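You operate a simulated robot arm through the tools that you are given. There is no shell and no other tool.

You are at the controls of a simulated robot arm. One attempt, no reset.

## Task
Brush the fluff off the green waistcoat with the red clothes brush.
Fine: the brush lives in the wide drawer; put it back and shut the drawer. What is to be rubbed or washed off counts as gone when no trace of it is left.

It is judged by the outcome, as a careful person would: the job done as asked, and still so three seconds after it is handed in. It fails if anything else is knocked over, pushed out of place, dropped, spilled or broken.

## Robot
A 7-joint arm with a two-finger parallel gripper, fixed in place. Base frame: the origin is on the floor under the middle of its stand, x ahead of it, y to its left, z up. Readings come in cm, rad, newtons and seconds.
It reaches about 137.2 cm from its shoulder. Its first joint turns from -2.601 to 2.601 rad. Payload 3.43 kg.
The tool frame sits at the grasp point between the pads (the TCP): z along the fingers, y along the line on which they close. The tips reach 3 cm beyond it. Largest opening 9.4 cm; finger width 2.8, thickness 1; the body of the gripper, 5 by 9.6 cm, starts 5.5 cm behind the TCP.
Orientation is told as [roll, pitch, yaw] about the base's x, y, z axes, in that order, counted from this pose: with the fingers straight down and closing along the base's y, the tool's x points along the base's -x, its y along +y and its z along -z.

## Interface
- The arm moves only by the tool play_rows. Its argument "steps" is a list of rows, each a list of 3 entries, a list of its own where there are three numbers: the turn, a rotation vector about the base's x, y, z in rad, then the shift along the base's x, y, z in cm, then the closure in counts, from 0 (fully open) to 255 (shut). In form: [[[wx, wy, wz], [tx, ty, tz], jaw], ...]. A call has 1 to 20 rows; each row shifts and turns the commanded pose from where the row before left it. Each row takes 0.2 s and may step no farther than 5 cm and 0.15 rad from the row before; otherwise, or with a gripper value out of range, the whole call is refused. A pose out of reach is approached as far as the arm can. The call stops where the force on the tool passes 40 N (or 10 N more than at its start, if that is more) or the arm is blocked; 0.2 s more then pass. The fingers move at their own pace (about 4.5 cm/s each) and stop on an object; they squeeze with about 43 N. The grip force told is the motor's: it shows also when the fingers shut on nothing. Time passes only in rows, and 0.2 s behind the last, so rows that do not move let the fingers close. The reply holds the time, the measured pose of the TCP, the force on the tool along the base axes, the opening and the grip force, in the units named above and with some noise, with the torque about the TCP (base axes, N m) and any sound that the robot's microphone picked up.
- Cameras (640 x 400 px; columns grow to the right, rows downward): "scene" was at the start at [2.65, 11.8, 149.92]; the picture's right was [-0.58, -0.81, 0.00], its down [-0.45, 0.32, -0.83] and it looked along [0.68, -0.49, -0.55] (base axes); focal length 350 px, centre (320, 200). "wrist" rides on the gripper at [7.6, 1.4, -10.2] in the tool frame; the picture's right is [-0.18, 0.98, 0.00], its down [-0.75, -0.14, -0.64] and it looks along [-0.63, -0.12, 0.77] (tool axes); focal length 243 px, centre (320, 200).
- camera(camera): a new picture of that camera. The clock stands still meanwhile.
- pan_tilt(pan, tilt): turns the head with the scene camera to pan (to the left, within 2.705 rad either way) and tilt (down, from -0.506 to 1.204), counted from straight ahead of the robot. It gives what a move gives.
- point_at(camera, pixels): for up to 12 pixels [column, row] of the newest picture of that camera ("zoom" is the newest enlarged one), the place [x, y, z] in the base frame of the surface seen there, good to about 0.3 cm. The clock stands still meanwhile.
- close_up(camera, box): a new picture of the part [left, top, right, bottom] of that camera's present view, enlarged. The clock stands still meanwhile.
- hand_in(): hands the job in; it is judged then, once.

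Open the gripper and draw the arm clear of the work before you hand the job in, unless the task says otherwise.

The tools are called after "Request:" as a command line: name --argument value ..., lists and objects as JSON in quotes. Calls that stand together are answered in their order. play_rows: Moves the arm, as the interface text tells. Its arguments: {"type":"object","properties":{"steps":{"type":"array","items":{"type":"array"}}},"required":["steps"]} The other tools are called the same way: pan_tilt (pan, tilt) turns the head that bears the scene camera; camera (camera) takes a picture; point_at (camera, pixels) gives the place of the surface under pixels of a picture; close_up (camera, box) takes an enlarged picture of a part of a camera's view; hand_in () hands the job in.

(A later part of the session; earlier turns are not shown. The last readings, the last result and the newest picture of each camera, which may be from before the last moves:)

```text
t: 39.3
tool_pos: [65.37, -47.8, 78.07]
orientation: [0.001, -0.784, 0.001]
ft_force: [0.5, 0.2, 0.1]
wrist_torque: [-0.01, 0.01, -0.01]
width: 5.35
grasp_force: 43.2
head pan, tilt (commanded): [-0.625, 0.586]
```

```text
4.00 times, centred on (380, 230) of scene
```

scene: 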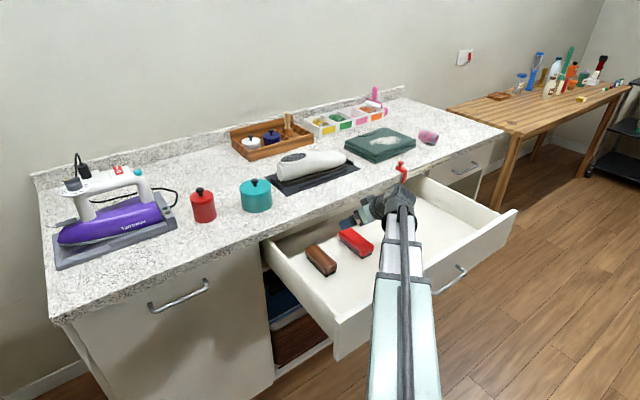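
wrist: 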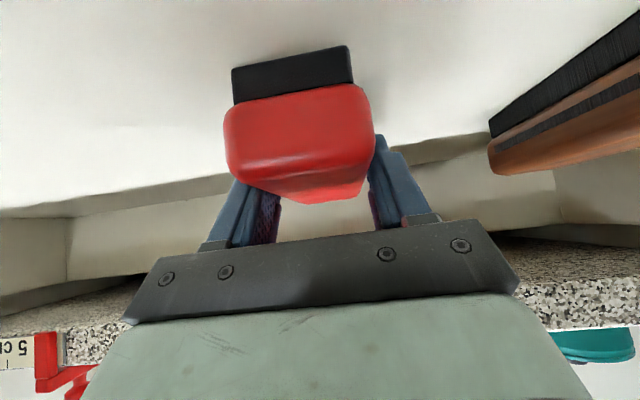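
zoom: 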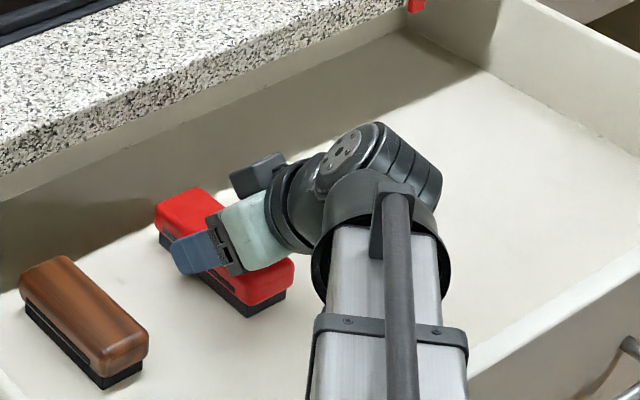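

The jaw closed at 5.35 cm with 43 N on the brush. I lift straight up a little and check that the brush comes along.

Request:
play_rows --steps '[[[0, 0, 0], [0, 0, 1], 255], [[0, 0, 0], [0, 0, 2], 255], [[0, 0, 0], [0, 0, 2.5], 255], [[0, 0, 0], [0, 0, 2.5], 255]]'

Request:
camera --camera "wrist"

Request:
close_up --camera "scene" --box '[310, 180, 450, 280]'

```text
t: 40.3
tool_pos: [65.5, -47.68, 86.03]
orientation: [-0.002, -0.782, 0.0]
ft_force: [1.0, -0.1, -1.5]
wrist_torque: [0.01, 0.03, 0.03]
width: 5.35
grasp_force: 42.9
head pan, tilt (commanded): [-0.625, 0.586]
```

```text
taken
```

wrist: 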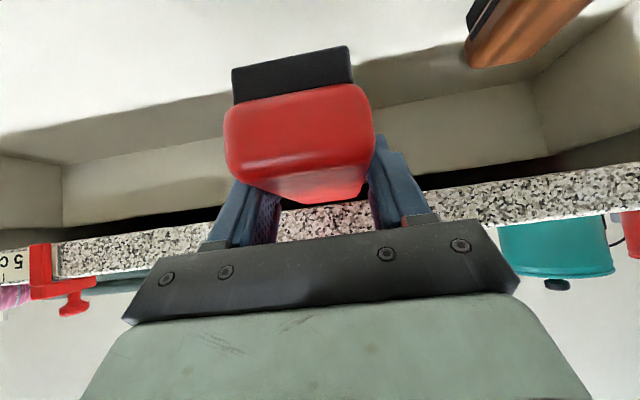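

```text
4.00 times, centred on (380, 230) of scene
```

zoom: 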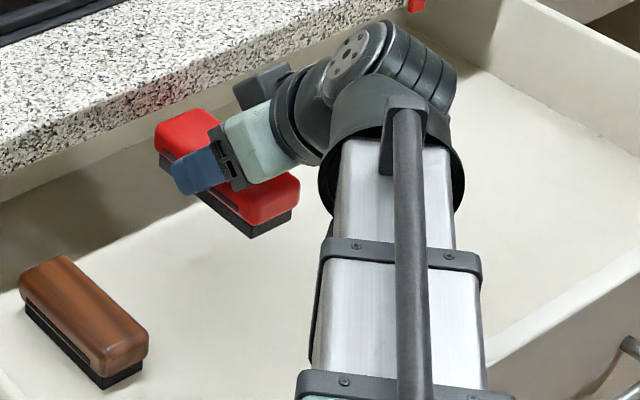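

The brush is firmly held and rises with the gripper. I lift it to z 110 and carry it toward the waistcoat, yawing into the radial plane again.

Request:
play_rows --steps '[[[0, 0, 0], [0, 0, 3], 255], [[0, 0, 0], [0, 0, 3], 255], [[0, 0, 0], [0, 0, 3], 255], [[0, 0, 0], [0, 0, 3], 255], [[0, 0, 0], [0, 0, 3], 255], [[0, 0, 0], [0, 0, 3], 255], [[0, 0, 0], [0, 0, 3], 255], [[0, 0, 0], [0, 0, 3], 255], [[0, 0, -0.0931], [2.2, -3.5, 0], 255], [[0, 0, -0.0931], [2.2, -3.5, 0], 255], [[0, 0, -0.0931], [2.2, -3.5, 0], 255], [[0, 0, -0.0931], [2.2, -3.5, 0], 255], [[0, 0, -0.0931], [2.2, -3.5, 0], 255], [[0, 0, -0.0931], [2.2, -3.5, 0], 255], [[0, 0, -0.0931], [2.2, -3.5, 0], 255], [[0, 0, -0.0931], [2.2, -3.5, 0], 255]]'

Request:
camera --camera "scene"

Request:
camera --camera "wrist"

```text
t: 43.7
tool_pos: [83.34, -75.91, 110.38]
orientation: [-0.001, -0.783, -0.746]
ft_force: [-0.2, 1.1, -0.5]
wrist_torque: [-0.03, 0.0, 0.02]
width: 5.31
grasp_force: 43.5
head pan, tilt (commanded): [-0.625, 0.586]
```

```text
taken
```

scene: 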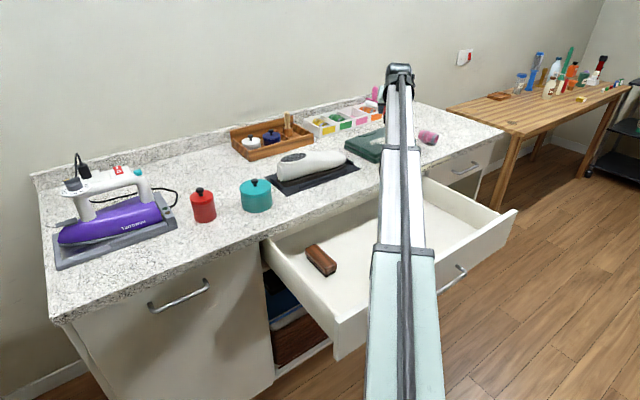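

```text
taken
```

wrist: 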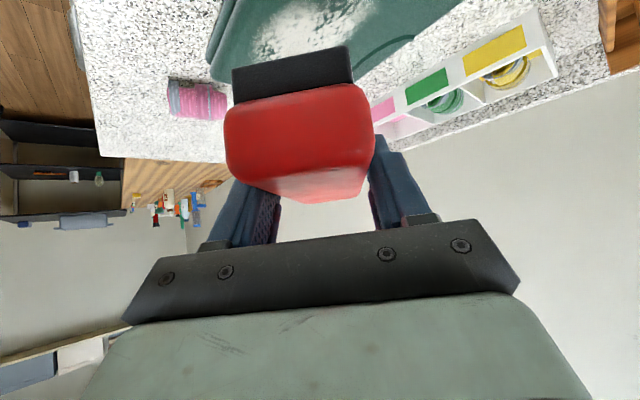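

I check where the thread box and the other things behind the waistcoat stand before lowering near the back edge.

Request:
point_at --camera "wrist" --pixels '[[385, 125], [450, 105], [540, 80], [420, 55], [375, 48], [340, 15], [260, 40], [215, 75], [200, 90], [300, 30], [350, 70], [440, 20]]'

Request:
point_at --camera "scene" --pixels '[[318, 136], [345, 129], [375, 121], [363, 108], [318, 120], [428, 137], [376, 95]]'

```text
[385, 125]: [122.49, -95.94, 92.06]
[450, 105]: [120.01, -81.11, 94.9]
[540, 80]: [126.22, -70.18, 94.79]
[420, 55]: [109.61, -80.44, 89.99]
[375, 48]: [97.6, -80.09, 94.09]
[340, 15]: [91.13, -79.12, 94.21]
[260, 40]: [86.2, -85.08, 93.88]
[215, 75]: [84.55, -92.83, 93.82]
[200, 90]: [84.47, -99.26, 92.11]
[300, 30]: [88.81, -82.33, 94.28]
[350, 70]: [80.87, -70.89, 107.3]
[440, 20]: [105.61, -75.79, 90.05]
```

```text
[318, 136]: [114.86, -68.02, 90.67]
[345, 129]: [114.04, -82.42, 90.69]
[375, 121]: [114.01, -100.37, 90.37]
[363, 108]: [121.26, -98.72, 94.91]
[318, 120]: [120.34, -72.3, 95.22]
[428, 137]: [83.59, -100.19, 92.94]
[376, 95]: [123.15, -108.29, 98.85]
```

The thread box front is at x 114, well clear. I move to the start of the stroke at (95.8,-76.8) with z about 102, then approach to just above the cloth.

Request:
play_rows --steps '[[[0, 0, 0], [3.1, -0.2, -2.1], 255], [[0, 0, 0], [3.1, -0.2, -2.1], 255], [[0, 0, 0], [3.1, -0.2, -2.1], 255], [[0, 0, 0], [3.1, -0.2, -2.1], 255], [[0, 0, 0], [0, 0, -1.5], 255], [[0, 0, 0], [0, 0, -1.5], 255], [[0, 0, 0], [0, 0, 0], 255]]'

Request:
camera --camera "wrist"

Request:
close_up --camera "scene" --box '[330, 60, 470, 160]'

```text
t: 45.3
tool_pos: [95.39, -76.49, 98.48]
orientation: [-0.001, -0.783, -0.743]
ft_force: [0.2, 0.1, -1.0]
wrist_torque: [0.0, 0.01, 0.04]
width: 5.32
grasp_force: 43.3
head pan, tilt (commanded): [-0.625, 0.586]
```

```text
taken
```

wrist: 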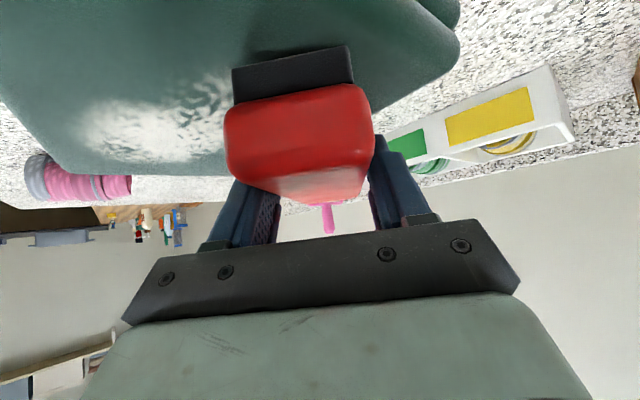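

```text
4.00 times, centred on (400, 110) of scene
```

zoom: 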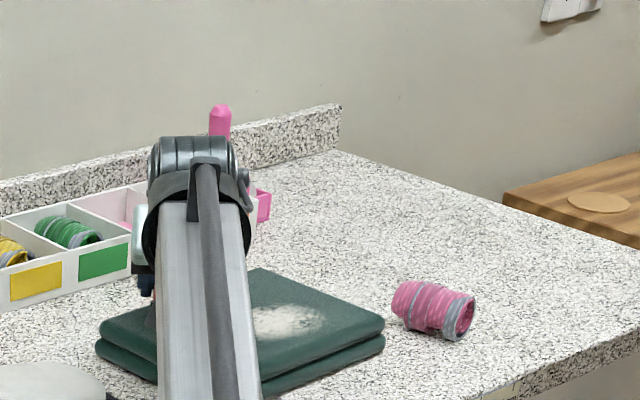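

The brush is just above the cloth at the left end of the fluff, still without contact. I lower in millimetre steps to feel for contact.

Request:
play_rows --steps '[[[0, 0, 0], [0, 0, -0.15], 255], [[0, 0, 0], [0, 0, -0.15], 255], [[0, 0, 0], [0, 0, -0.1], 255], [[0, 0, 0], [0, 0, 0], 255]]'

```text
t: 46.3
tool_pos: [95.45, -76.4, 98.34]
orientation: [-0.002, -0.782, -0.743]
ft_force: [-0.4, -1.1, -0.8]
wrist_torque: [0.01, 0.01, -0.02]
width: 5.35
grasp_force: 43.1
head pan, tilt (commanded): [-0.625, 0.586]
```

No contact yet (z force -0.8 N). I continue down in 1 mm steps.

Request:
play_rows --steps '[[[0, 0, 0], [0, 0, -0.1], 255], [[0, 0, 0], [0, 0, -0.1], 255], [[0, 0, 0], [0, 0, 0], 255]]'

Request:
play_rows --steps '[[[0, 0, 0], [0, 0, -0.1], 255], [[0, 0, 0], [0, 0, -0.1], 255], [[0, 0, 0], [0, 0, 0], 255]]'

```text
t: 47.1
tool_pos: [95.49, -76.45, 98.04]
orientation: [0.001, -0.784, -0.745]
ft_force: [-0.2, 0.5, -0.4]
wrist_torque: [-0.01, -0.03, -0.04]
width: 5.33
grasp_force: 43.0
head pan, tilt (commanded): [-0.625, 0.586]
```

```text
t: 47.9
tool_pos: [95.48, -76.37, 97.97]
orientation: [0.0, -0.785, -0.741]
ft_force: [-0.7, -1.0, 6.6]
wrist_torque: [-0.07, 0.21, -0.02]
width: 5.34
grasp_force: 43.1
head pan, tilt (commanded): [-0.625, 0.586]
```

Contact at z about 97.95 with 6.6 N. I make the first stroke across the fluff, perpendicular to the brush, in 1 cm rows.

Request:
play_rows --steps '[[[0, 0, 0], [-0.678, -0.735, 0], 255], [[0, 0, 0], [-0.678, -0.735, 0], 255], [[0, 0, 0], [-0.678, -0.735, 0], 255], [[0, 0, 0], [-0.678, -0.735, 0], 255], [[0, 0, 0], [-0.678, -0.735, 0], 255], [[0, 0, 0], [-0.678, -0.735, 0], 255]]'

Request:
camera --camera "wrist"

Request:
close_up --camera "scene" --box '[330, 90, 470, 190]'

```text
t: 49.3
tool_pos: [91.41, -80.92, 97.94]
orientation: [-0.001, -0.784, -0.743]
ft_force: [2.8, 3.2, 11.8]
wrist_torque: [-0.04, 0.05, -0.05]
width: 5.33
grasp_force: 43.0
head pan, tilt (commanded): [-0.625, 0.586]
```

```text
taken
```

wrist: 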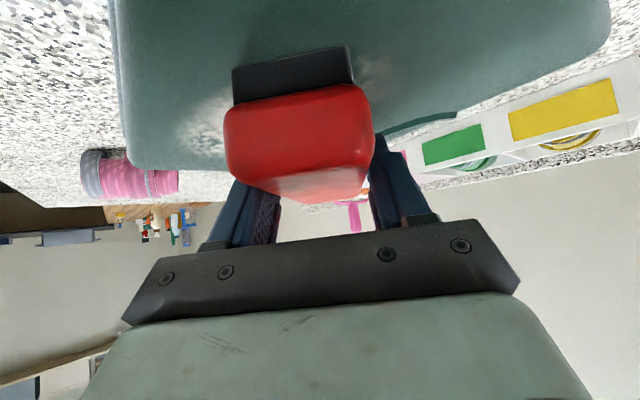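

```text
4.00 times, centred on (400, 140) of scene
```

zoom: 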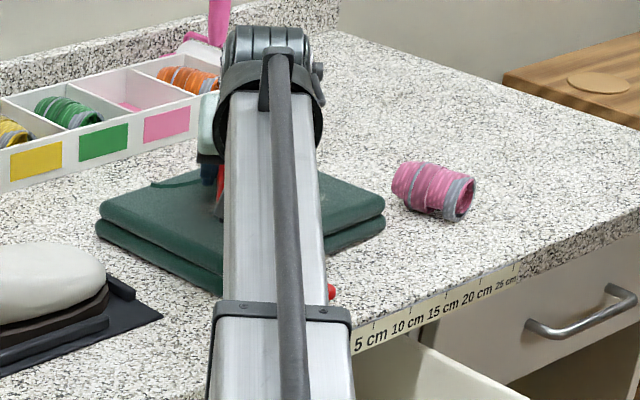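

The swept strip is clearing, with just a faint trace left near (375,70) of the wrist view; force 12 N. I continue the stroke to the far side of the fluff.

Request:
play_rows --steps '[[[0, 0, 0], [-0.678, -0.735, 0], 255], [[0, 0, 0], [-0.678, -0.735, 0], 255], [[0, 0, 0], [-0.678, -0.735, 0], 255], [[0, 0, 0], [-0.678, -0.735, 0], 255], [[0, 0, 0], [-0.678, -0.735, 0], 255], [[0, 0, 0], [-0.678, -0.735, 0], 255], [[0, 0, 0], [-0.678, -0.735, 0], 255], [[0, 0, 0], [-0.678, -0.735, 0], 255], [[0, 0, 0], [-0.678, -0.735, 0], 255], [[0, 0, 0], [-0.678, -0.735, 0], 255]]'

Request:
camera --camera "wrist"

Request:
close_up --camera "scene" --box '[330, 90, 470, 190]'

```text
t: 51.5
tool_pos: [84.76, -88.27, 97.81]
orientation: [0.0, -0.787, -0.745]
ft_force: [1.7, 3.8, 10.7]
wrist_torque: [0.25, 0.06, -0.07]
width: 5.33
grasp_force: 42.8
head pan, tilt (commanded): [-0.625, 0.586]
```

```text
taken
```

wrist: 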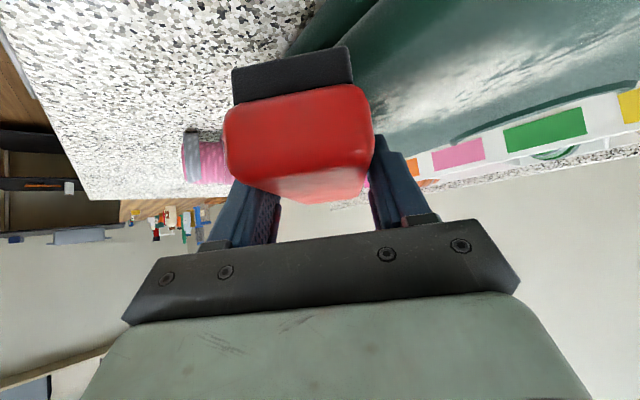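

```text
4.00 times, centred on (400, 140) of scene
```

zoom: 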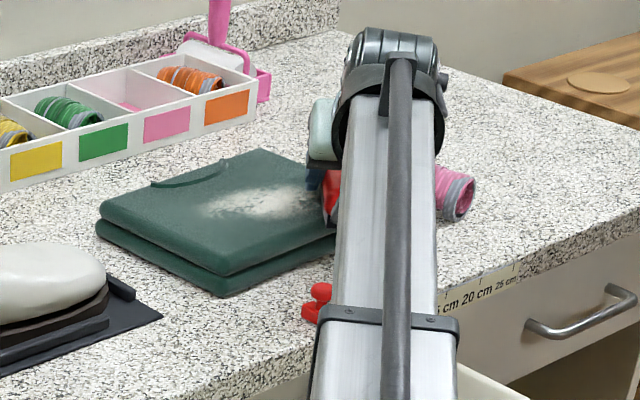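

One pass thinned the fluff but some remains at zoom (265,200). I brush back across at the same height and look again.

Request:
play_rows --steps '[[[0, 0, 0], [0.678, 0.735, -0.02], 255], [[0, 0, 0], [0.678, 0.735, 0], 255], [[0, 0, 0], [0.678, 0.735, 0], 255], [[0, 0, 0], [0.678, 0.735, 0], 255], [[0, 0, 0], [0.678, 0.735, 0], 255], [[0, 0, 0], [0.678, 0.735, 0], 255], [[0, 0, 0], [0.678, 0.735, 0], 255], [[0, 0, 0], [0.678, 0.735, 0], 255], [[0, 0, 0], [0.678, 0.735, 0], 255], [[0, 0, 0], [0.678, 0.735, 0], 255], [[0, 0, 0], [0.678, 0.735, 0], 255], [[0, 0, 0], [0.678, 0.735, 0], 255], [[0, 0, 0], [0.678, 0.735, 0], 255], [[0, 0, 0], [0.678, 0.735, 0], 255], [[0, 0, 0], [0.678, 0.735, 0], 255], [[0, 0, 0], [0.678, 0.735, 0], 255]]'

Request:
camera --camera "wrist"

Request:
close_up --camera "scene" --box '[330, 90, 470, 190]'

```text
t: 54.9
tool_pos: [95.41, -76.68, 97.86]
orientation: [-0.002, -0.785, -0.744]
ft_force: [-6.9, -8.0, 21.3]
wrist_torque: [0.35, 0.71, 0.27]
width: 5.32
grasp_force: 42.6
head pan, tilt (commanded): [-0.625, 0.586]
```

```text
taken
```

wrist: 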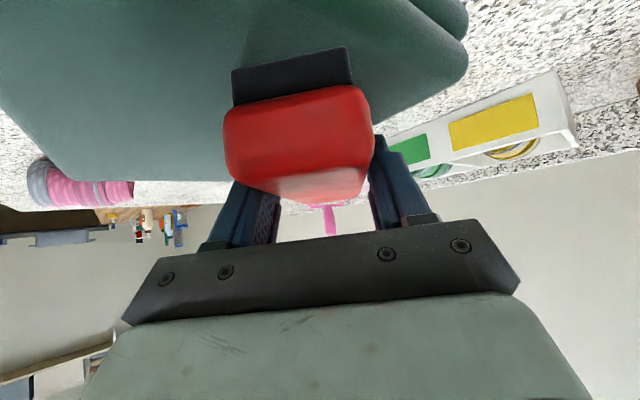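

```text
4.00 times, centred on (400, 140) of scene
```

zoom: 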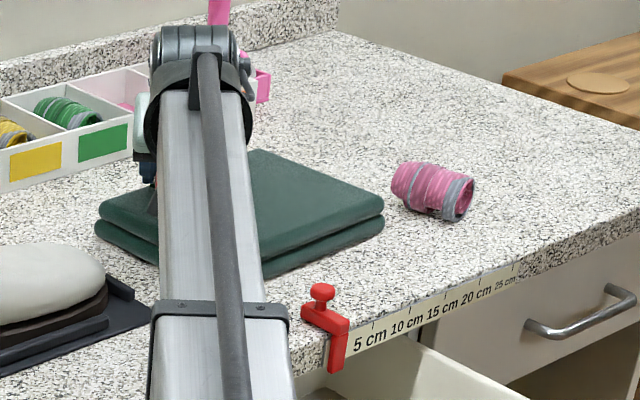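

After the second pass the visible cloth looks clean; the force at this end is 21 N. I lift the brush and move left/back to inspect the whole patch.

Request:
play_rows --steps '[[[0, 0, 0], [0, 0, 0.3], 255], [[0, 0, 0], [0, 0, 1.5], 255], [[0, 0, 0], [0, 0, 3], 255], [[0, 0, 0], [0, 0, 3], 255], [[0, 0, 0], [0, 3, 3], 255], [[0, 0, 0], [-3, 3, 0], 255], [[0, 0, 0], [-3, 3, 0], 255], [[0, 0, 0], [-3, 3, 0], 255], [[0, 0, 0], [-3, 3, 0], 255], [[0, 0, 0], [-3, 3, 0], 255]]'

Request:
camera --camera "wrist"

Request:
close_up --camera "scene" --box '[335, 115, 445, 185]'

```text
t: 57.1
tool_pos: [80.37, -59.04, 108.81]
orientation: [-0.001, -0.783, -0.743]
ft_force: [0.3, -0.3, -1.5]
wrist_torque: [0.0, 0.01, -0.01]
width: 5.33
grasp_force: 43.0
head pan, tilt (commanded): [-0.625, 0.586]
```

```text
taken
```

wrist: 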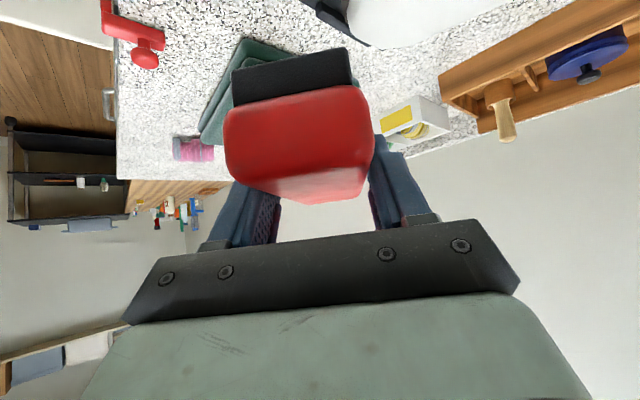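

```text
5.71 times, centred on (390, 150) of scene
```

zoom: 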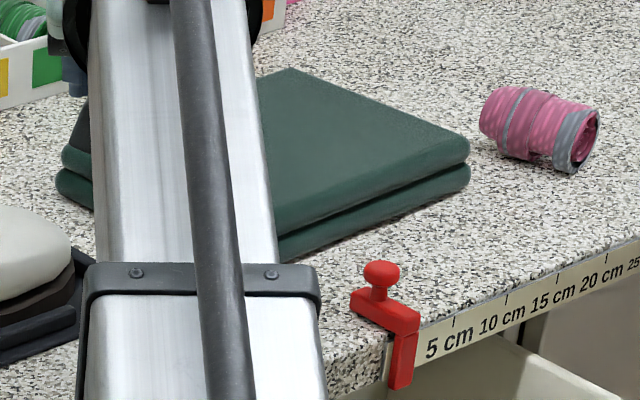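

The right part is clean and the waistcoat's corners are unmoved ((293,70), (470,148) as before), but the arm hides the left part. I swing the arm further left to see it all.

Request:
play_rows --steps '[[[0, 0, 0.0931], [-2, 4, 0.5], 255], [[0, 0, 0.0931], [-2, 4, 0.5], 255], [[0, 0, 0.0931], [-2, 4, 0.5], 255], [[0, 0, 0.0931], [-2, 4, 0.5], 255], [[0, 0, 0.0931], [-2, 4, 0], 255], [[0, 0, 0.0931], [-2, 4, 0], 255], [[0, 0, 0.0931], [-2, 4, 0], 255], [[0, 0, 0.0931], [-2, 4, 0], 255]]'

Request:
close_up --camera "scene" --box '[335, 115, 445, 185]'

Request:
camera --camera "scene"

```text
t: 58.9
tool_pos: [64.11, -26.19, 110.7]
orientation: [0.0, -0.784, 0.005]
ft_force: [0.5, 0.0, -1.5]
wrist_torque: [0.02, 0.03, 0.02]
width: 5.32
grasp_force: 43.3
head pan, tilt (commanded): [-0.625, 0.586]
```

```text
5.71 times, centred on (390, 150) of scene
```

zoom: 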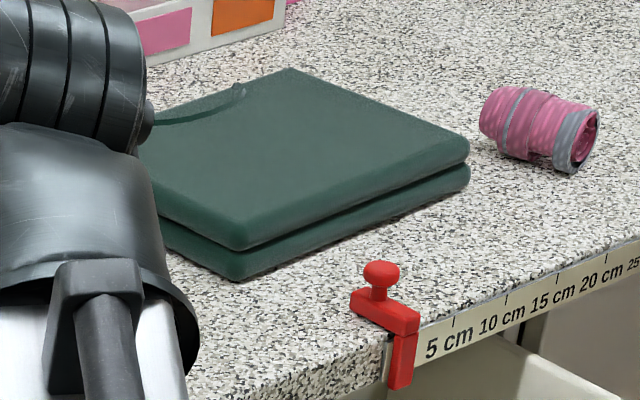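

```text
taken
```

scene: 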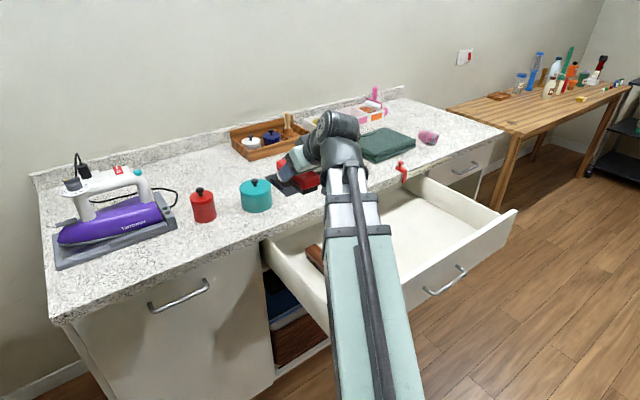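

The cloth looks clean over the whole former patch. I enlarge it further to look for any faint traces.

Request:
close_up --camera "scene" --box '[360, 125, 420, 162]'

Request:
close_up --camera "scene" --box '[366, 130, 406, 155]'

```text
10.67 times, centred on (390, 144) of scene
```

zoom: 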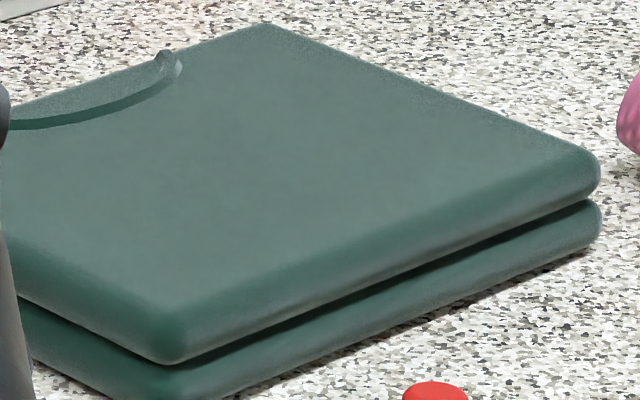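

```text
16.00 times, centred on (386, 142) of scene
```

zoom: 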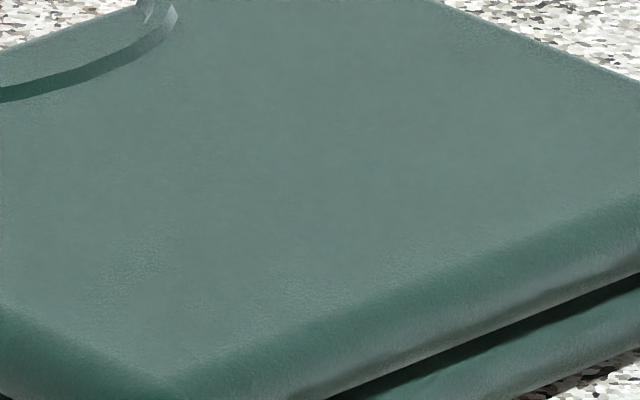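

A very faint speckle may remain around (130,265) of this 16x view, so I locate it and a few comparison points.

Request:
point_at --camera "zoom" --pixels '[[130, 265], [100, 245], [165, 240], [120, 300], [60, 200], [216, 243], [480, 90]]'

Request:
close_up --camera "scene" --box '[366, 138, 386, 150]'

```text
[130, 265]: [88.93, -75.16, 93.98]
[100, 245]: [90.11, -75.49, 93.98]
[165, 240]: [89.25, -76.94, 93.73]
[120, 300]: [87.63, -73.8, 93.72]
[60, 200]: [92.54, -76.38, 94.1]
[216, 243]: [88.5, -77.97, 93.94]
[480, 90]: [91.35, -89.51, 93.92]
```

```text
16.00 times, centred on (376, 144) of scene
```

zoom: 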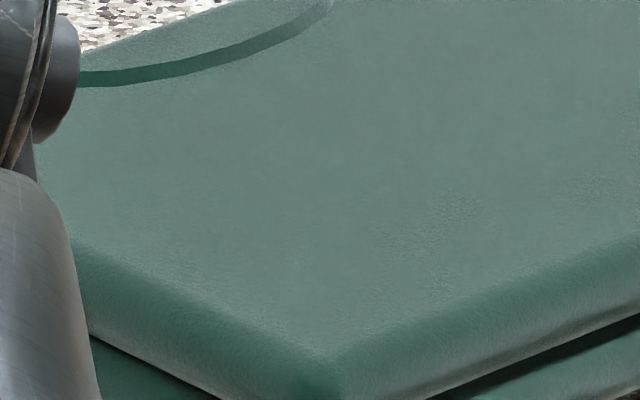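

The speckle shifts between views, so it looks like image noise rather than fluff, but for certainty I'll make another pass with the brush offset further outward and then inward. I carry the brush back over the waistcoat.

Request:
play_rows --steps '[[[0, 0, -0.0935], [2, -4, 0], 255], [[0, 0, -0.0935], [2, -4, 0], 255], [[0, 0, -0.0935], [2, -4, 0], 255], [[0, 0, -0.0935], [2, -4, 0], 255], [[0, 0, -0.0935], [2, -4, 0], 255], [[0, 0, -0.0935], [2, -4, 0], 255], [[0, 0, -0.0935], [2, -4, 0], 255], [[0, 0, -0.0935], [2, -4, 0], 255], [[0, 0, 0], [2.6, -4.2, 0], 255], [[0, 0, 0], [2.6, -4.2, 0], 255], [[0, 0, 0], [2.6, -4.2, 0], 255], [[0, 0, 0], [2.6, -4.2, -1.2], 255], [[0, 0, 0], [2.6, -4.0, -2], 255], [[0, 0, 0], [0, 0, -3], 255], [[0, 0, 0], [0, 0, -3], 255], [[0, 0, 0], [0, 0, -2], 255], [[0, 0, 0], [0, 0, 0], 255]]'

Request:
camera --camera "wrist"

```text
refused: row 12 steps farther than a row can; nothing moved
```

```text
taken
```

wrist: 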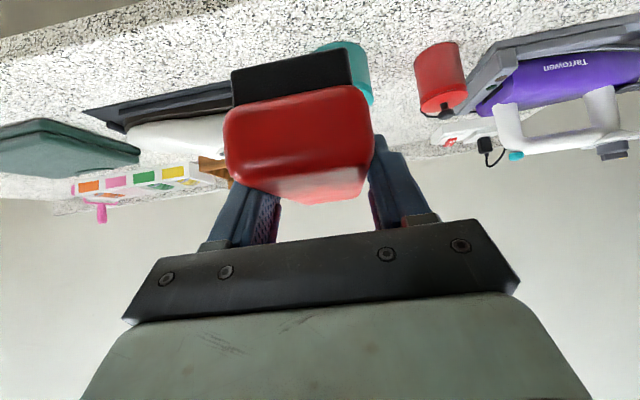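

One row was a touch too long, so nothing moved; I split it into smaller rows.

Request:
play_rows --steps '[[[0, 0, -0.0935], [2, -4, 0], 255], [[0, 0, -0.0935], [2, -4, 0], 255], [[0, 0, -0.0935], [2, -4, 0], 255], [[0, 0, -0.0935], [2, -4, 0], 255], [[0, 0, -0.0935], [2, -4, 0], 255], [[0, 0, -0.0935], [2, -4, 0], 255], [[0, 0, -0.0935], [2, -4, 0], 255], [[0, 0, -0.0935], [2, -4, 0], 255], [[0, 0, 0], [2.2, -3.96, -0.6], 255], [[0, 0, 0], [2.2, -3.96, -0.6], 255], [[0, 0, 0], [2.2, -3.96, -0.6], 255], [[0, 0, 0], [2.2, -3.96, -0.6], 255], [[0, 0, 0], [2.2, -3.96, -0.6], 255], [[0, 0, 0], [2.2, -3.96, -0.6], 255], [[0, 0, 0], [0, 0, -3], 255], [[0, 0, 0], [0, 0, -3], 255], [[0, 0, 0], [0, 0, -2], 255], [[0, 0, 0], [0, 0, 0], 255]]'

Request:
camera --camera "wrist"

```text
t: 62.7
tool_pos: [93.79, -82.21, 98.83]
orientation: [0.0, -0.785, -0.747]
ft_force: [-0.1, -0.7, -0.3]
wrist_torque: [0.02, 0.01, 0.0]
width: 5.32
grasp_force: 43.5
head pan, tilt (commanded): [-0.625, 0.586]
```

```text
taken
```

wrist: 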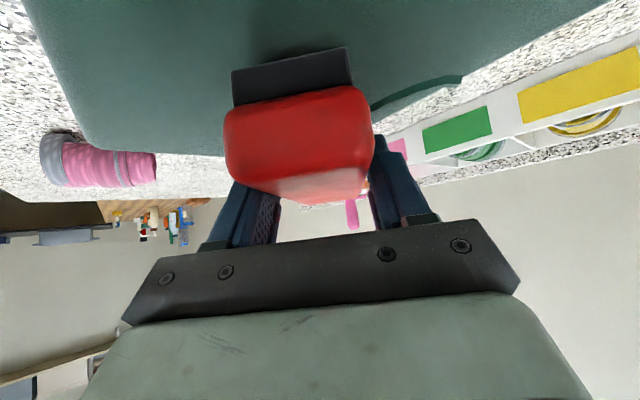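

The cloth looks clean from here too. I touch down gently for the extra outward pass.

Request:
play_rows --steps '[[[0, 0, 0], [0, 0, -0.4], 255], [[0, 0, 0], [0, 0, -0.3], 255], [[0, 0, 0], [0, 0, -0.12], 255], [[0, 0, 0], [0, 0, 0], 255]]'

```text
t: 63.7
tool_pos: [93.67, -82.34, 98.04]
orientation: [-0.001, -0.784, -0.746]
ft_force: [-0.6, 0.6, -2.5]
wrist_torque: [0.02, -0.02, 0.03]
width: 5.34
grasp_force: 43.1
head pan, tilt (commanded): [-0.625, 0.586]
```

No contact yet at z 98.04; I go down another 1.5 mm in small steps.

Request:
play_rows --steps '[[[0, 0, 0], [0, 0, -0.08], 255], [[0, 0, 0], [0, 0, -0.08], 255], [[0, 0, 0], [0, 0, 0], 255]]'

```text
t: 64.5
tool_pos: [93.77, -82.22, 98.02]
orientation: [0.0, -0.784, -0.749]
ft_force: [-0.2, -0.2, -2.7]
wrist_torque: [-0.03, 0.0, 0.0]
width: 5.34
grasp_force: 42.6
head pan, tilt (commanded): [-0.625, 0.586]
```

Request:
play_rows --steps '[[[0, 0, 0], [0, 0, -0.08], 255], [[0, 0, 0], [0, 0, -0.08], 255], [[0, 0, 0], [0, 0, 0], 255]]'

```text
t: 65.3
tool_pos: [93.75, -82.21, 97.82]
orientation: [-0.001, -0.783, -0.746]
ft_force: [0.3, -0.1, 0.9]
wrist_torque: [-0.13, -0.11, -0.05]
width: 5.34
grasp_force: 42.8
head pan, tilt (commanded): [-0.625, 0.586]
```

Light contact has begun at z 97.82 (0.9 N, small torques). I press half a millimetre more and sweep toward the right front, as in the first stroke.

Request:
play_rows --steps '[[[0, 0, 0], [0, 0, -0.06], 255], [[0, 0, 0], [-0.678, -0.735, 0], 255], [[0, 0, 0], [-0.678, -0.735, 0], 255], [[0, 0, 0], [-0.678, -0.735, 0], 255], [[0, 0, 0], [-0.678, -0.735, 0], 255], [[0, 0, 0], [-0.678, -0.735, 0], 255], [[0, 0, 0], [-0.678, -0.735, 0], 255], [[0, 0, 0], [-0.678, -0.735, 0], 255], [[0, 0, 0], [-0.678, -0.735, 0], 255], [[0, 0, 0], [-0.678, -0.735, 0], 255], [[0, 0, 0], [-0.678, -0.735, 0], 255]]'

Request:
camera --camera "wrist"

```text
t: 67.7
tool_pos: [86.86, -89.82, 97.8]
orientation: [-0.001, -0.785, -0.746]
ft_force: [-0.2, 1.2, -0.1]
wrist_torque: [-0.04, -0.07, 0.05]
width: 5.34
grasp_force: 42.9
head pan, tilt (commanded): [-0.625, 0.586]
```

```text
taken
```

wrist: 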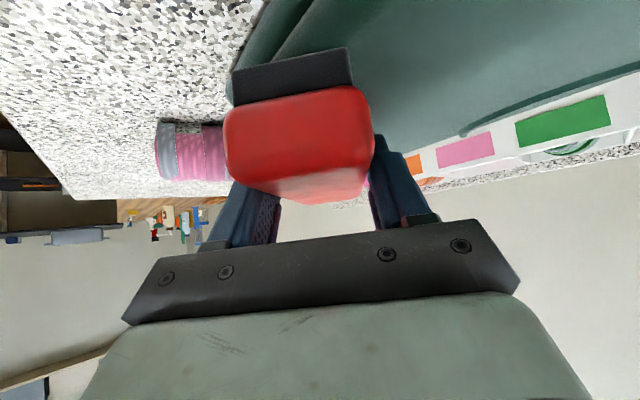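

That pass felt only light contact and the cloth behind is clean. I shift inward, press a millimetre more and brush back across the near part.

Request:
play_rows --steps '[[[0, 0, 0], [-0.9, 0.82, 0], 255], [[0, 0, 0], [-0.9, 0.82, 0], 255], [[0, 0, 0], [-0.85, 0.8, -0.05], 255], [[0, 0, 0], [0, 0, -0.05], 255], [[0, 0, 0], [0.678, 0.735, 0], 255], [[0, 0, 0], [0.678, 0.735, 0], 255], [[0, 0, 0], [0.678, 0.735, 0], 255], [[0, 0, 0], [0.678, 0.735, 0], 255], [[0, 0, 0], [0.678, 0.735, 0], 255], [[0, 0, 0], [0.678, 0.735, 0], 255], [[0, 0, 0], [0.678, 0.735, 0], 255]]'

Request:
camera --camera "wrist"

```text
t: 70.1
tool_pos: [88.99, -81.82, 97.9]
orientation: [0.0, -0.782, -0.746]
ft_force: [-1.8, -1.6, 7.2]
wrist_torque: [-0.05, 0.01, 0.07]
width: 5.32
grasp_force: 42.8
head pan, tilt (commanded): [-0.625, 0.586]
```

```text
taken
```

wrist: 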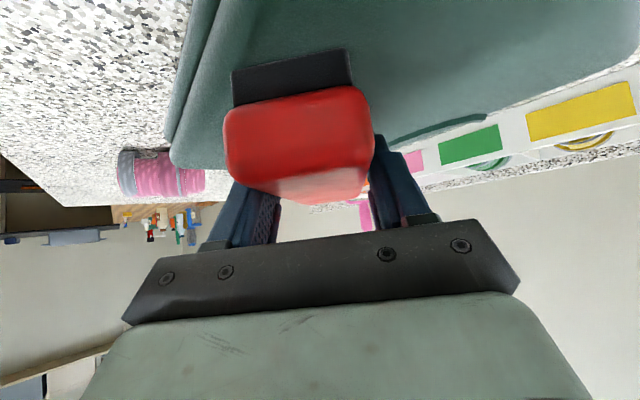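

Good contact now (7 N) and everything in view is clean. I finish this stroke to the left end and then lift the brush.

Request:
play_rows --steps '[[[0, 0, 0], [0.678, 0.735, 0], 255], [[0, 0, 0], [0.678, 0.735, 0], 255], [[0, 0, 0], [0.678, 0.735, 0], 255], [[0, 0, 0], [0.678, 0.735, 0], 255], [[0, 0, 0], [0.678, 0.735, 0], 255], [[0, 0, 0], [0.678, 0.735, 0], 255], [[0, 0, 0], [0.678, 0.735, 0], 255], [[0, 0, 0], [0.2, 0.2, 0.4], 255], [[0, 0, 0], [0, 0, 2], 255], [[0, 0, 0], [0, 0, 3], 255], [[0, 0, 0], [0, 0, 3], 255], [[0, 0, 0], [0, 0, 3], 255]]'

Request:
camera --camera "wrist"

```text
t: 72.7
tool_pos: [93.82, -76.61, 109.08]
orientation: [0.002, -0.782, -0.747]
ft_force: [0.5, -0.6, -1.5]
wrist_torque: [0.01, -0.01, 0.01]
width: 5.34
grasp_force: 42.9
head pan, tilt (commanded): [-0.625, 0.586]
```

```text
taken
```

wrist: 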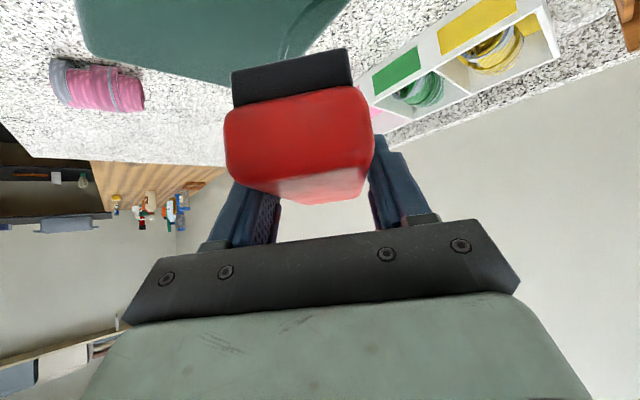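

The brush is clear of the cloth. I carry it back over its spot in the drawer, undoing the yaw.

Request:
play_rows --steps '[[[0, 0, 0.083], [-3.15, 3.2, 0.1], 255], [[0, 0, 0.083], [-3.15, 3.2, 0.1], 255], [[0, 0, 0.083], [-3.15, 3.2, 0.1], 255], [[0, 0, 0.083], [-3.15, 3.2, 0.1], 255], [[0, 0, 0.083], [-3.15, 3.2, 0.1], 255], [[0, 0, 0.083], [-3.15, 3.2, 0.1], 255], [[0, 0, 0.083], [-3.15, 3.2, 0.1], 255], [[0, 0, 0.083], [-3.15, 3.2, 0.1], 255], [[0, 0, 0.083], [-3.15, 3.2, 0.1], 255], [[0, 0, 0], [0, 0, 0], 255]]'

Request:
camera --camera "scene"

Request:
close_up --camera "scene" --box '[335, 115, 445, 185]'

```text
t: 74.9
tool_pos: [65.65, -47.99, 110.15]
orientation: [-0.002, -0.784, 0.002]
ft_force: [1.3, -1.1, -1.3]
wrist_torque: [-0.05, 0.02, -0.02]
width: 5.34
grasp_force: 42.8
head pan, tilt (commanded): [-0.625, 0.586]
```

```text
taken
```

scene: 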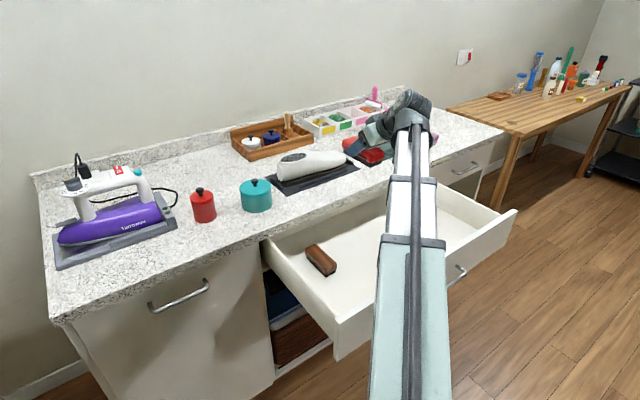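

```text
5.71 times, centred on (390, 150) of scene
```

zoom: 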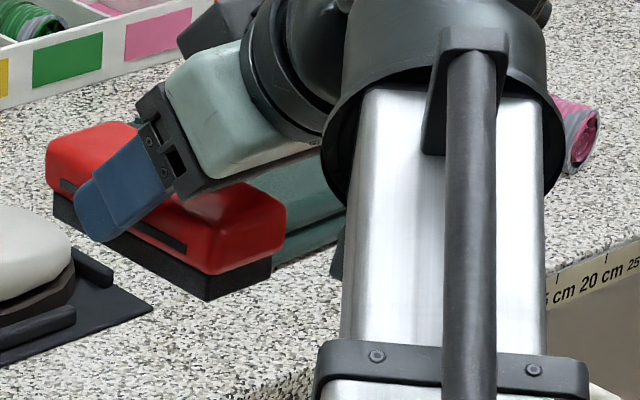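

The brush sits level in the gripper above its place. I lower it beside the counter edge to just above the drawer floor.

Request:
play_rows --steps '[[[0, 0, 0], [-0.3, 0.15, -3], 255], [[0, 0, 0], [0, 0, -3], 255], [[0, 0, 0], [0, 0, -3], 255], [[0, 0, 0], [0, 0, -3], 255], [[0, 0, 0], [0, 0, -3], 255], [[0, 0, 0], [0, 0, -3], 255], [[0, 0, 0], [0, 0, -3], 255], [[0, 0, 0], [0, 0, -3], 255], [[0, 0, 0], [0, 0, -3], 255], [[0, 0, 0], [0, 0, -2.5], 255], [[0, 0, 0], [0, 0, -1.5], 255], [[0, 0, 0], [0, 0, 0], 255]]'

Request:
close_up --camera "scene" --box '[310, 180, 450, 280]'

Request:
camera --camera "wrist"

```text
t: 77.5
tool_pos: [65.21, -47.6, 79.0]
orientation: [0.0, -0.783, 0.002]
ft_force: [0.1, -0.9, -1.7]
wrist_torque: [-0.04, -0.01, -0.02]
width: 5.32
grasp_force: 43.3
head pan, tilt (commanded): [-0.625, 0.586]
```

```text
4.00 times, centred on (380, 230) of scene
```

zoom: 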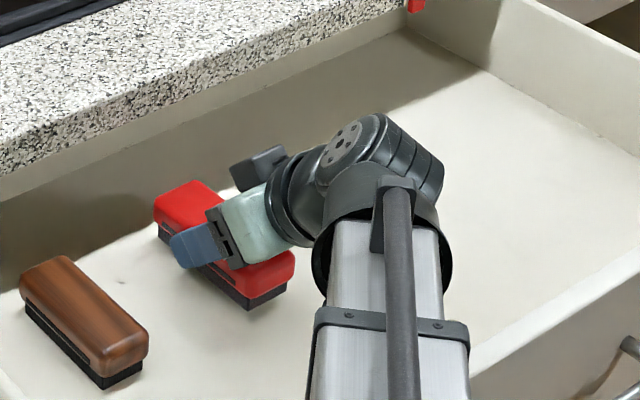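

```text
taken
```

wrist: 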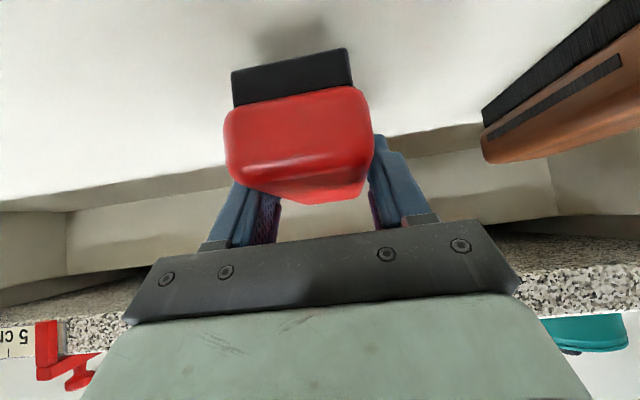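

About 9 mm remain to the floor. I lower in small steps until I feel contact.

Request:
play_rows --steps '[[[0, 0, 0], [0, 0, -0.4], 255], [[0, 0, 0], [0, 0, -0.25], 255], [[0, 0, 0], [0, 0, -0.15], 255], [[0, 0, 0], [0, 0, 0], 255]]'

```text
t: 78.5
tool_pos: [65.27, -47.63, 78.24]
orientation: [0.001, -0.784, 0.0]
ft_force: [-0.4, -0.2, -0.6]
wrist_torque: [0.02, 0.0, -0.01]
width: 5.34
grasp_force: 42.8
head pan, tilt (commanded): [-0.625, 0.586]
```

The reading is z 78.24 without contact. I go down another 1.5 mm.

Request:
play_rows --steps '[[[0, 0, 0], [0, 0, -0.08], 255], [[0, 0, 0], [0, 0, -0.07], 255], [[0, 0, 0], [0, 0, 0], 255]]'

```text
t: 79.3
tool_pos: [65.3, -47.78, 78.02]
orientation: [0.001, -0.784, -0.001]
ft_force: [-0.3, 0.1, -1.7]
wrist_torque: [0.01, -0.01, 0.02]
width: 5.32
grasp_force: 43.1
head pan, tilt (commanded): [-0.625, 0.586]
```

Still just the brush's weight on the tool (-1.7 N) at z 78.02. I go down another millimetre in two steps.

Request:
play_rows --steps '[[[0, 0, 0], [0, 0, -0.06], 255], [[0, 0, 0], [0, 0, -0.06], 255], [[0, 0, 0], [0, 0, 0], 255]]'

```text
t: 80.1
tool_pos: [65.36, -47.64, 78.12]
orientation: [-0.003, -0.784, 0.001]
ft_force: [-0.9, -6.0, 18.5]
wrist_torque: [-0.04, 0.25, 0.02]
width: 5.33
grasp_force: 43.3
head pan, tilt (commanded): [-0.625, 0.586]
```

The brush is on the floor (18.5 N). I ease up a hair and open the jaw, then look before rising.

Request:
play_rows --steps '[[[0, 0, 0], [0, 0, 0.05], 255], [[0, 0, 0], [0, 0, 0], 200], [[0, 0, 0], [0, 0, 0], 100], [[0, 0, 0], [0, 0, 0], 0], [[0, 0, 0], [0, 0, 0], 0], [[0, 0, 0], [0, 0, 0], 0], [[0, 0, 0], [0, 0, 0], 0]]'

Request:
camera --camera "wrist"

```text
t: 81.7
tool_pos: [65.41, -47.72, 77.87]
orientation: [-0.001, -0.784, 0.0]
ft_force: [-0.5, 0.9, 0.3]
wrist_torque: [-0.01, 0.0, -0.02]
width: 9.41
grasp_force: 0.1
head pan, tilt (commanded): [-0.625, 0.586]
```

```text
taken
```

wrist: 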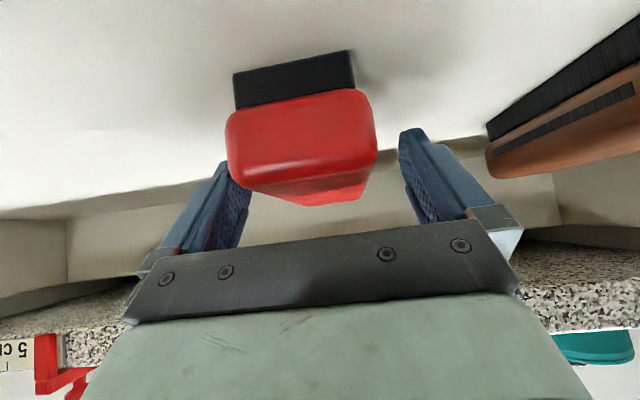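

The jaw is fully open and the brush stands upright on its bristles. I rise straight up out of the drawer.

Request:
play_rows --steps '[[[0, 0, 0], [0, 0, 1], 0], [[0, 0, 0], [0, 0, 2], 0], [[0, 0, 0], [0, 0, 3], 0], [[0, 0, 0], [0, 0, 3], 0], [[0, 0, 0], [0, 0, 4], 0], [[0, 0, 0], [0, 0, 4], 0], [[0, 0, 0], [0, 0, 4], 0], [[0, 0, 0], [0, 0, 4], 0], [[0, 0, 0], [0, 0, 4], 0], [[0, 0, 0], [0, 0, 4], 0]]'

Request:
camera --camera "scene"

```text
t: 83.9
tool_pos: [65.49, -47.8, 110.63]
orientation: [0.0, -0.78, 0.001]
ft_force: [-0.1, 0.1, 0.0]
wrist_torque: [0.0, 0.01, -0.02]
width: 9.4
grasp_force: 0.0
head pan, tilt (commanded): [-0.625, 0.586]
```

```text
taken
```

scene: 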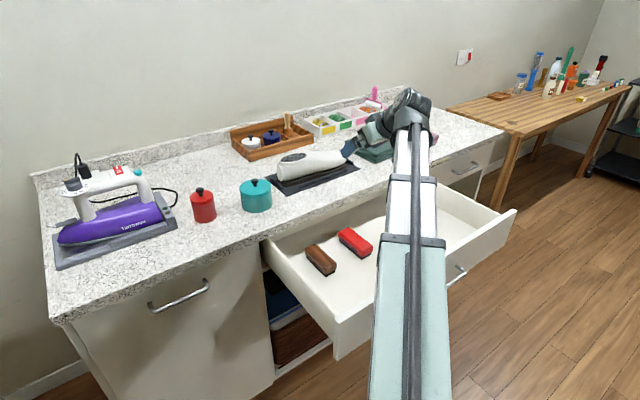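

The red brush is back in its place beside the brown one. I retreat, pitch the fingers level and roll again for the handle.

Request:
play_rows --steps '[[[0, -0.1315, 0], [-4, -1.25, 0], 0], [[0, -0.1315, 0], [-4, -1.25, 0], 0], [[0, -0.1315, 0], [-4, -1.25, 0], 0], [[0, -0.1315, 0], [-4, -1.25, 0], 0], [[0, -0.1315, 0], [-4, -1.25, 0], 0], [[0, -0.1315, 0], [-4, -1.25, 0], 0]]'

Request:
play_rows --steps '[[[0.1309, 0, 0], [-1.2, 0, 0], 0], [[0.1309, 0, 0], [-1.2, 0, 0], 0], [[0.1309, 0, 0], [-1.2, 0, 0], 0], [[0.1309, 0, 0], [-1.2, 0, 0], 0], [[0.1309, 0, 0], [-1.2, 0, 0], 0], [[0.1309, 0, 0], [-1.2, 0, 0], 0], [[0.1309, 0, 0], [-1.2, 0, 0], 0], [[0.1309, 0, 0], [-1.2, 0, 0], 0], [[0.1309, 0, 0], [-1.2, 0, 0], 0], [[0.1309, 0, 0], [-1.2, 0, 0], 0], [[0.1309, 0, 0], [-1.2, 0, 0], 0], [[0.1309, 0, 0], [-1.2, 0, 0], 0]]'

Request:
camera --camera "scene"

```text
t: 85.3
tool_pos: [41.06, -54.85, 110.98]
orientation: [-2.897, -1.567, 2.9]
ft_force: [0.1, 0.0, -0.2]
wrist_torque: [0.01, -0.02, 0.0]
width: 9.41
grasp_force: 0.1
head pan, tilt (commanded): [-0.625, 0.586]
```

```text
t: 87.9
tool_pos: [26.97, -55.3, 110.96]
orientation: [1.571, 0.002, -1.573]
ft_force: [-0.1, -0.1, -0.3]
wrist_torque: [-0.03, 0.01, -0.01]
width: 9.4
grasp_force: 0.1
head pan, tilt (commanded): [-0.625, 0.586]
```

```text
taken
```

scene: 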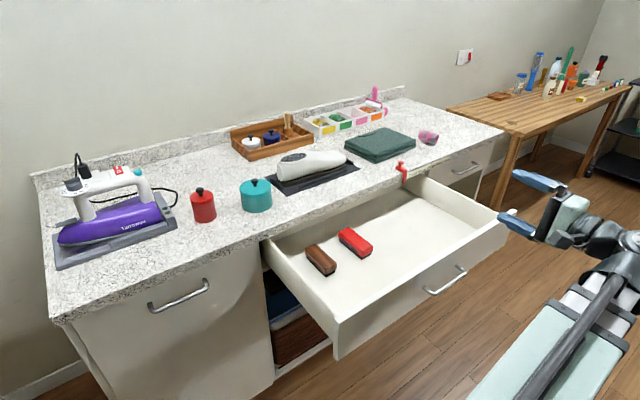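

With the arm aside, the waistcoat at (380,145) is fully visible. I check it closely once more and measure the brush and the handle.

Request:
close_up --camera "scene" --box '[340, 120, 430, 176]'

Request:
close_up --camera "scene" --box '[290, 210, 490, 335]'

Request:
point_at --camera "scene" --pixels '[[428, 292], [445, 284], [463, 272], [466, 267], [346, 153], [378, 162], [385, 130], [415, 143], [355, 243], [346, 232], [366, 248], [320, 260]]'

```text
7.11 times, centred on (385, 148) of scene
```

zoom: 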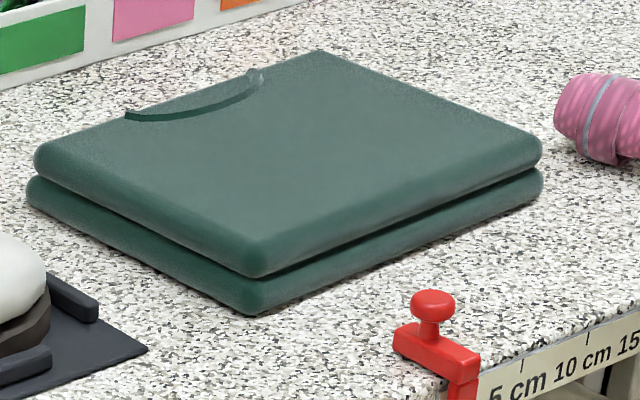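

```text
3.20 times, centred on (390, 272) of scene
```

zoom: 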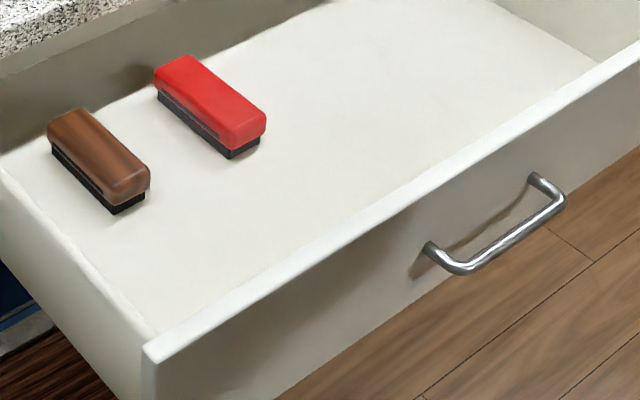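

```text
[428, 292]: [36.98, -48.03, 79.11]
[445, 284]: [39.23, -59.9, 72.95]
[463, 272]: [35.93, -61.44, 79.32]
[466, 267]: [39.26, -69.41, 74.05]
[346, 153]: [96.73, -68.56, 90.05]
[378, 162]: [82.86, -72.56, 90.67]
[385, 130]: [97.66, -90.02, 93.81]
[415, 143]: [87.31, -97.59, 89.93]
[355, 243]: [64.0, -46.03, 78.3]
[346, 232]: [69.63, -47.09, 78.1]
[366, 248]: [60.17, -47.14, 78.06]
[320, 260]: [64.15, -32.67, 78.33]
```

The waistcoat is clean and the brush stands where it was. I lower in front of the handle with the jaw partly closed, then move in and grip the bar.

Request:
play_rows --steps '[[[0, 0, 0], [0, 0, -3.98], 60], [[0, 0, 0], [0, 0, -3.98], 120], [[0, 0, 0], [0, 0, -3.98], 140], [[0, 0, 0], [0, 0, -3.98], 140], [[0, 0, 0], [0, 0, -3.98], 140], [[0, 0, 0], [0, 0, -3.98], 140], [[0, 0, 0], [0, 0, -3.98], 140], [[0, 0, 0], [0, 0, -3.98], 140], [[0, 0, 0], [0, 0, 0], 140]]'

Request:
camera --camera "wrist"

```text
t: 89.9
tool_pos: [26.78, -55.31, 79.0]
orientation: [1.571, -0.001, -1.572]
ft_force: [0.5, 0.2, 0.0]
wrist_torque: [0.03, -0.04, 0.0]
width: 4.24
grasp_force: 0.0
head pan, tilt (commanded): [-0.625, 0.586]
```

```text
taken
```

wrist: 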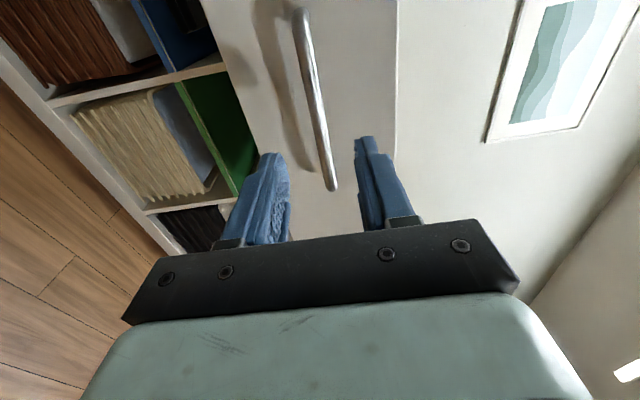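

The bar is between the finger lines. I move forward 8.1 cm and close on it.

Request:
play_rows --steps '[[[0, 0, 0], [3, 0, 0.05], 140], [[0, 0, 0], [3, 0, 0], 140], [[0, 0, 0], [1.3, 0, 0], 140], [[0, 0, 0], [0.8, 0, 0], 140], [[0, 0, 0], [0, 0, 0], 200], [[0, 0, 0], [0, 0, 0], 255], [[0, 0, 0], [0, 0, 0], 255], [[0, 0, 0], [0, 0, 0], 255]]'

Request:
camera --camera "wrist"

```text
t: 91.7
tool_pos: [35.04, -55.32, 78.99]
orientation: [1.564, 0.0, -1.57]
ft_force: [-0.1, 5.8, -32.0]
wrist_torque: [-0.07, 0.15, -0.75]
width: 1.16
grasp_force: 45.5
head pan, tilt (commanded): [-0.625, 0.586]
```

```text
taken
```

wrist: 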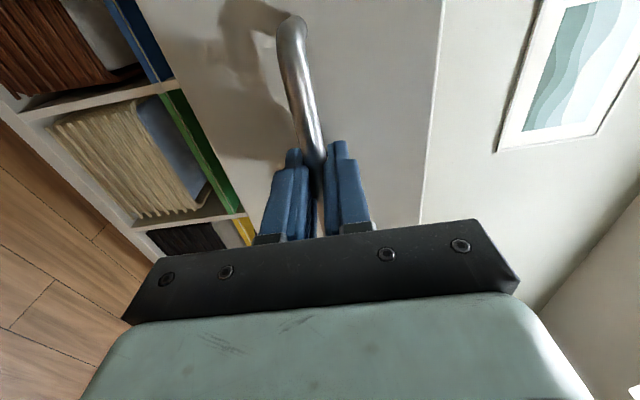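

The bar is gripped, but the tool is loaded with -32 N in z, so I ease the command down 2 mm before pushing.

Request:
play_rows --steps '[[[0, 0, 0], [0, 0, -0.1], 255], [[0, 0, 0], [0, 0, -0.1], 255], [[0, 0, 0], [0, 0, 0], 255]]'

```text
t: 92.5
tool_pos: [34.95, -55.15, 78.94]
orientation: [1.572, 0.0, -1.571]
ft_force: [-1.8, 5.9, -13.2]
wrist_torque: [0.03, 0.16, -0.17]
width: 1.16
grasp_force: 45.2
head pan, tilt (commanded): [-0.625, 0.586]
```

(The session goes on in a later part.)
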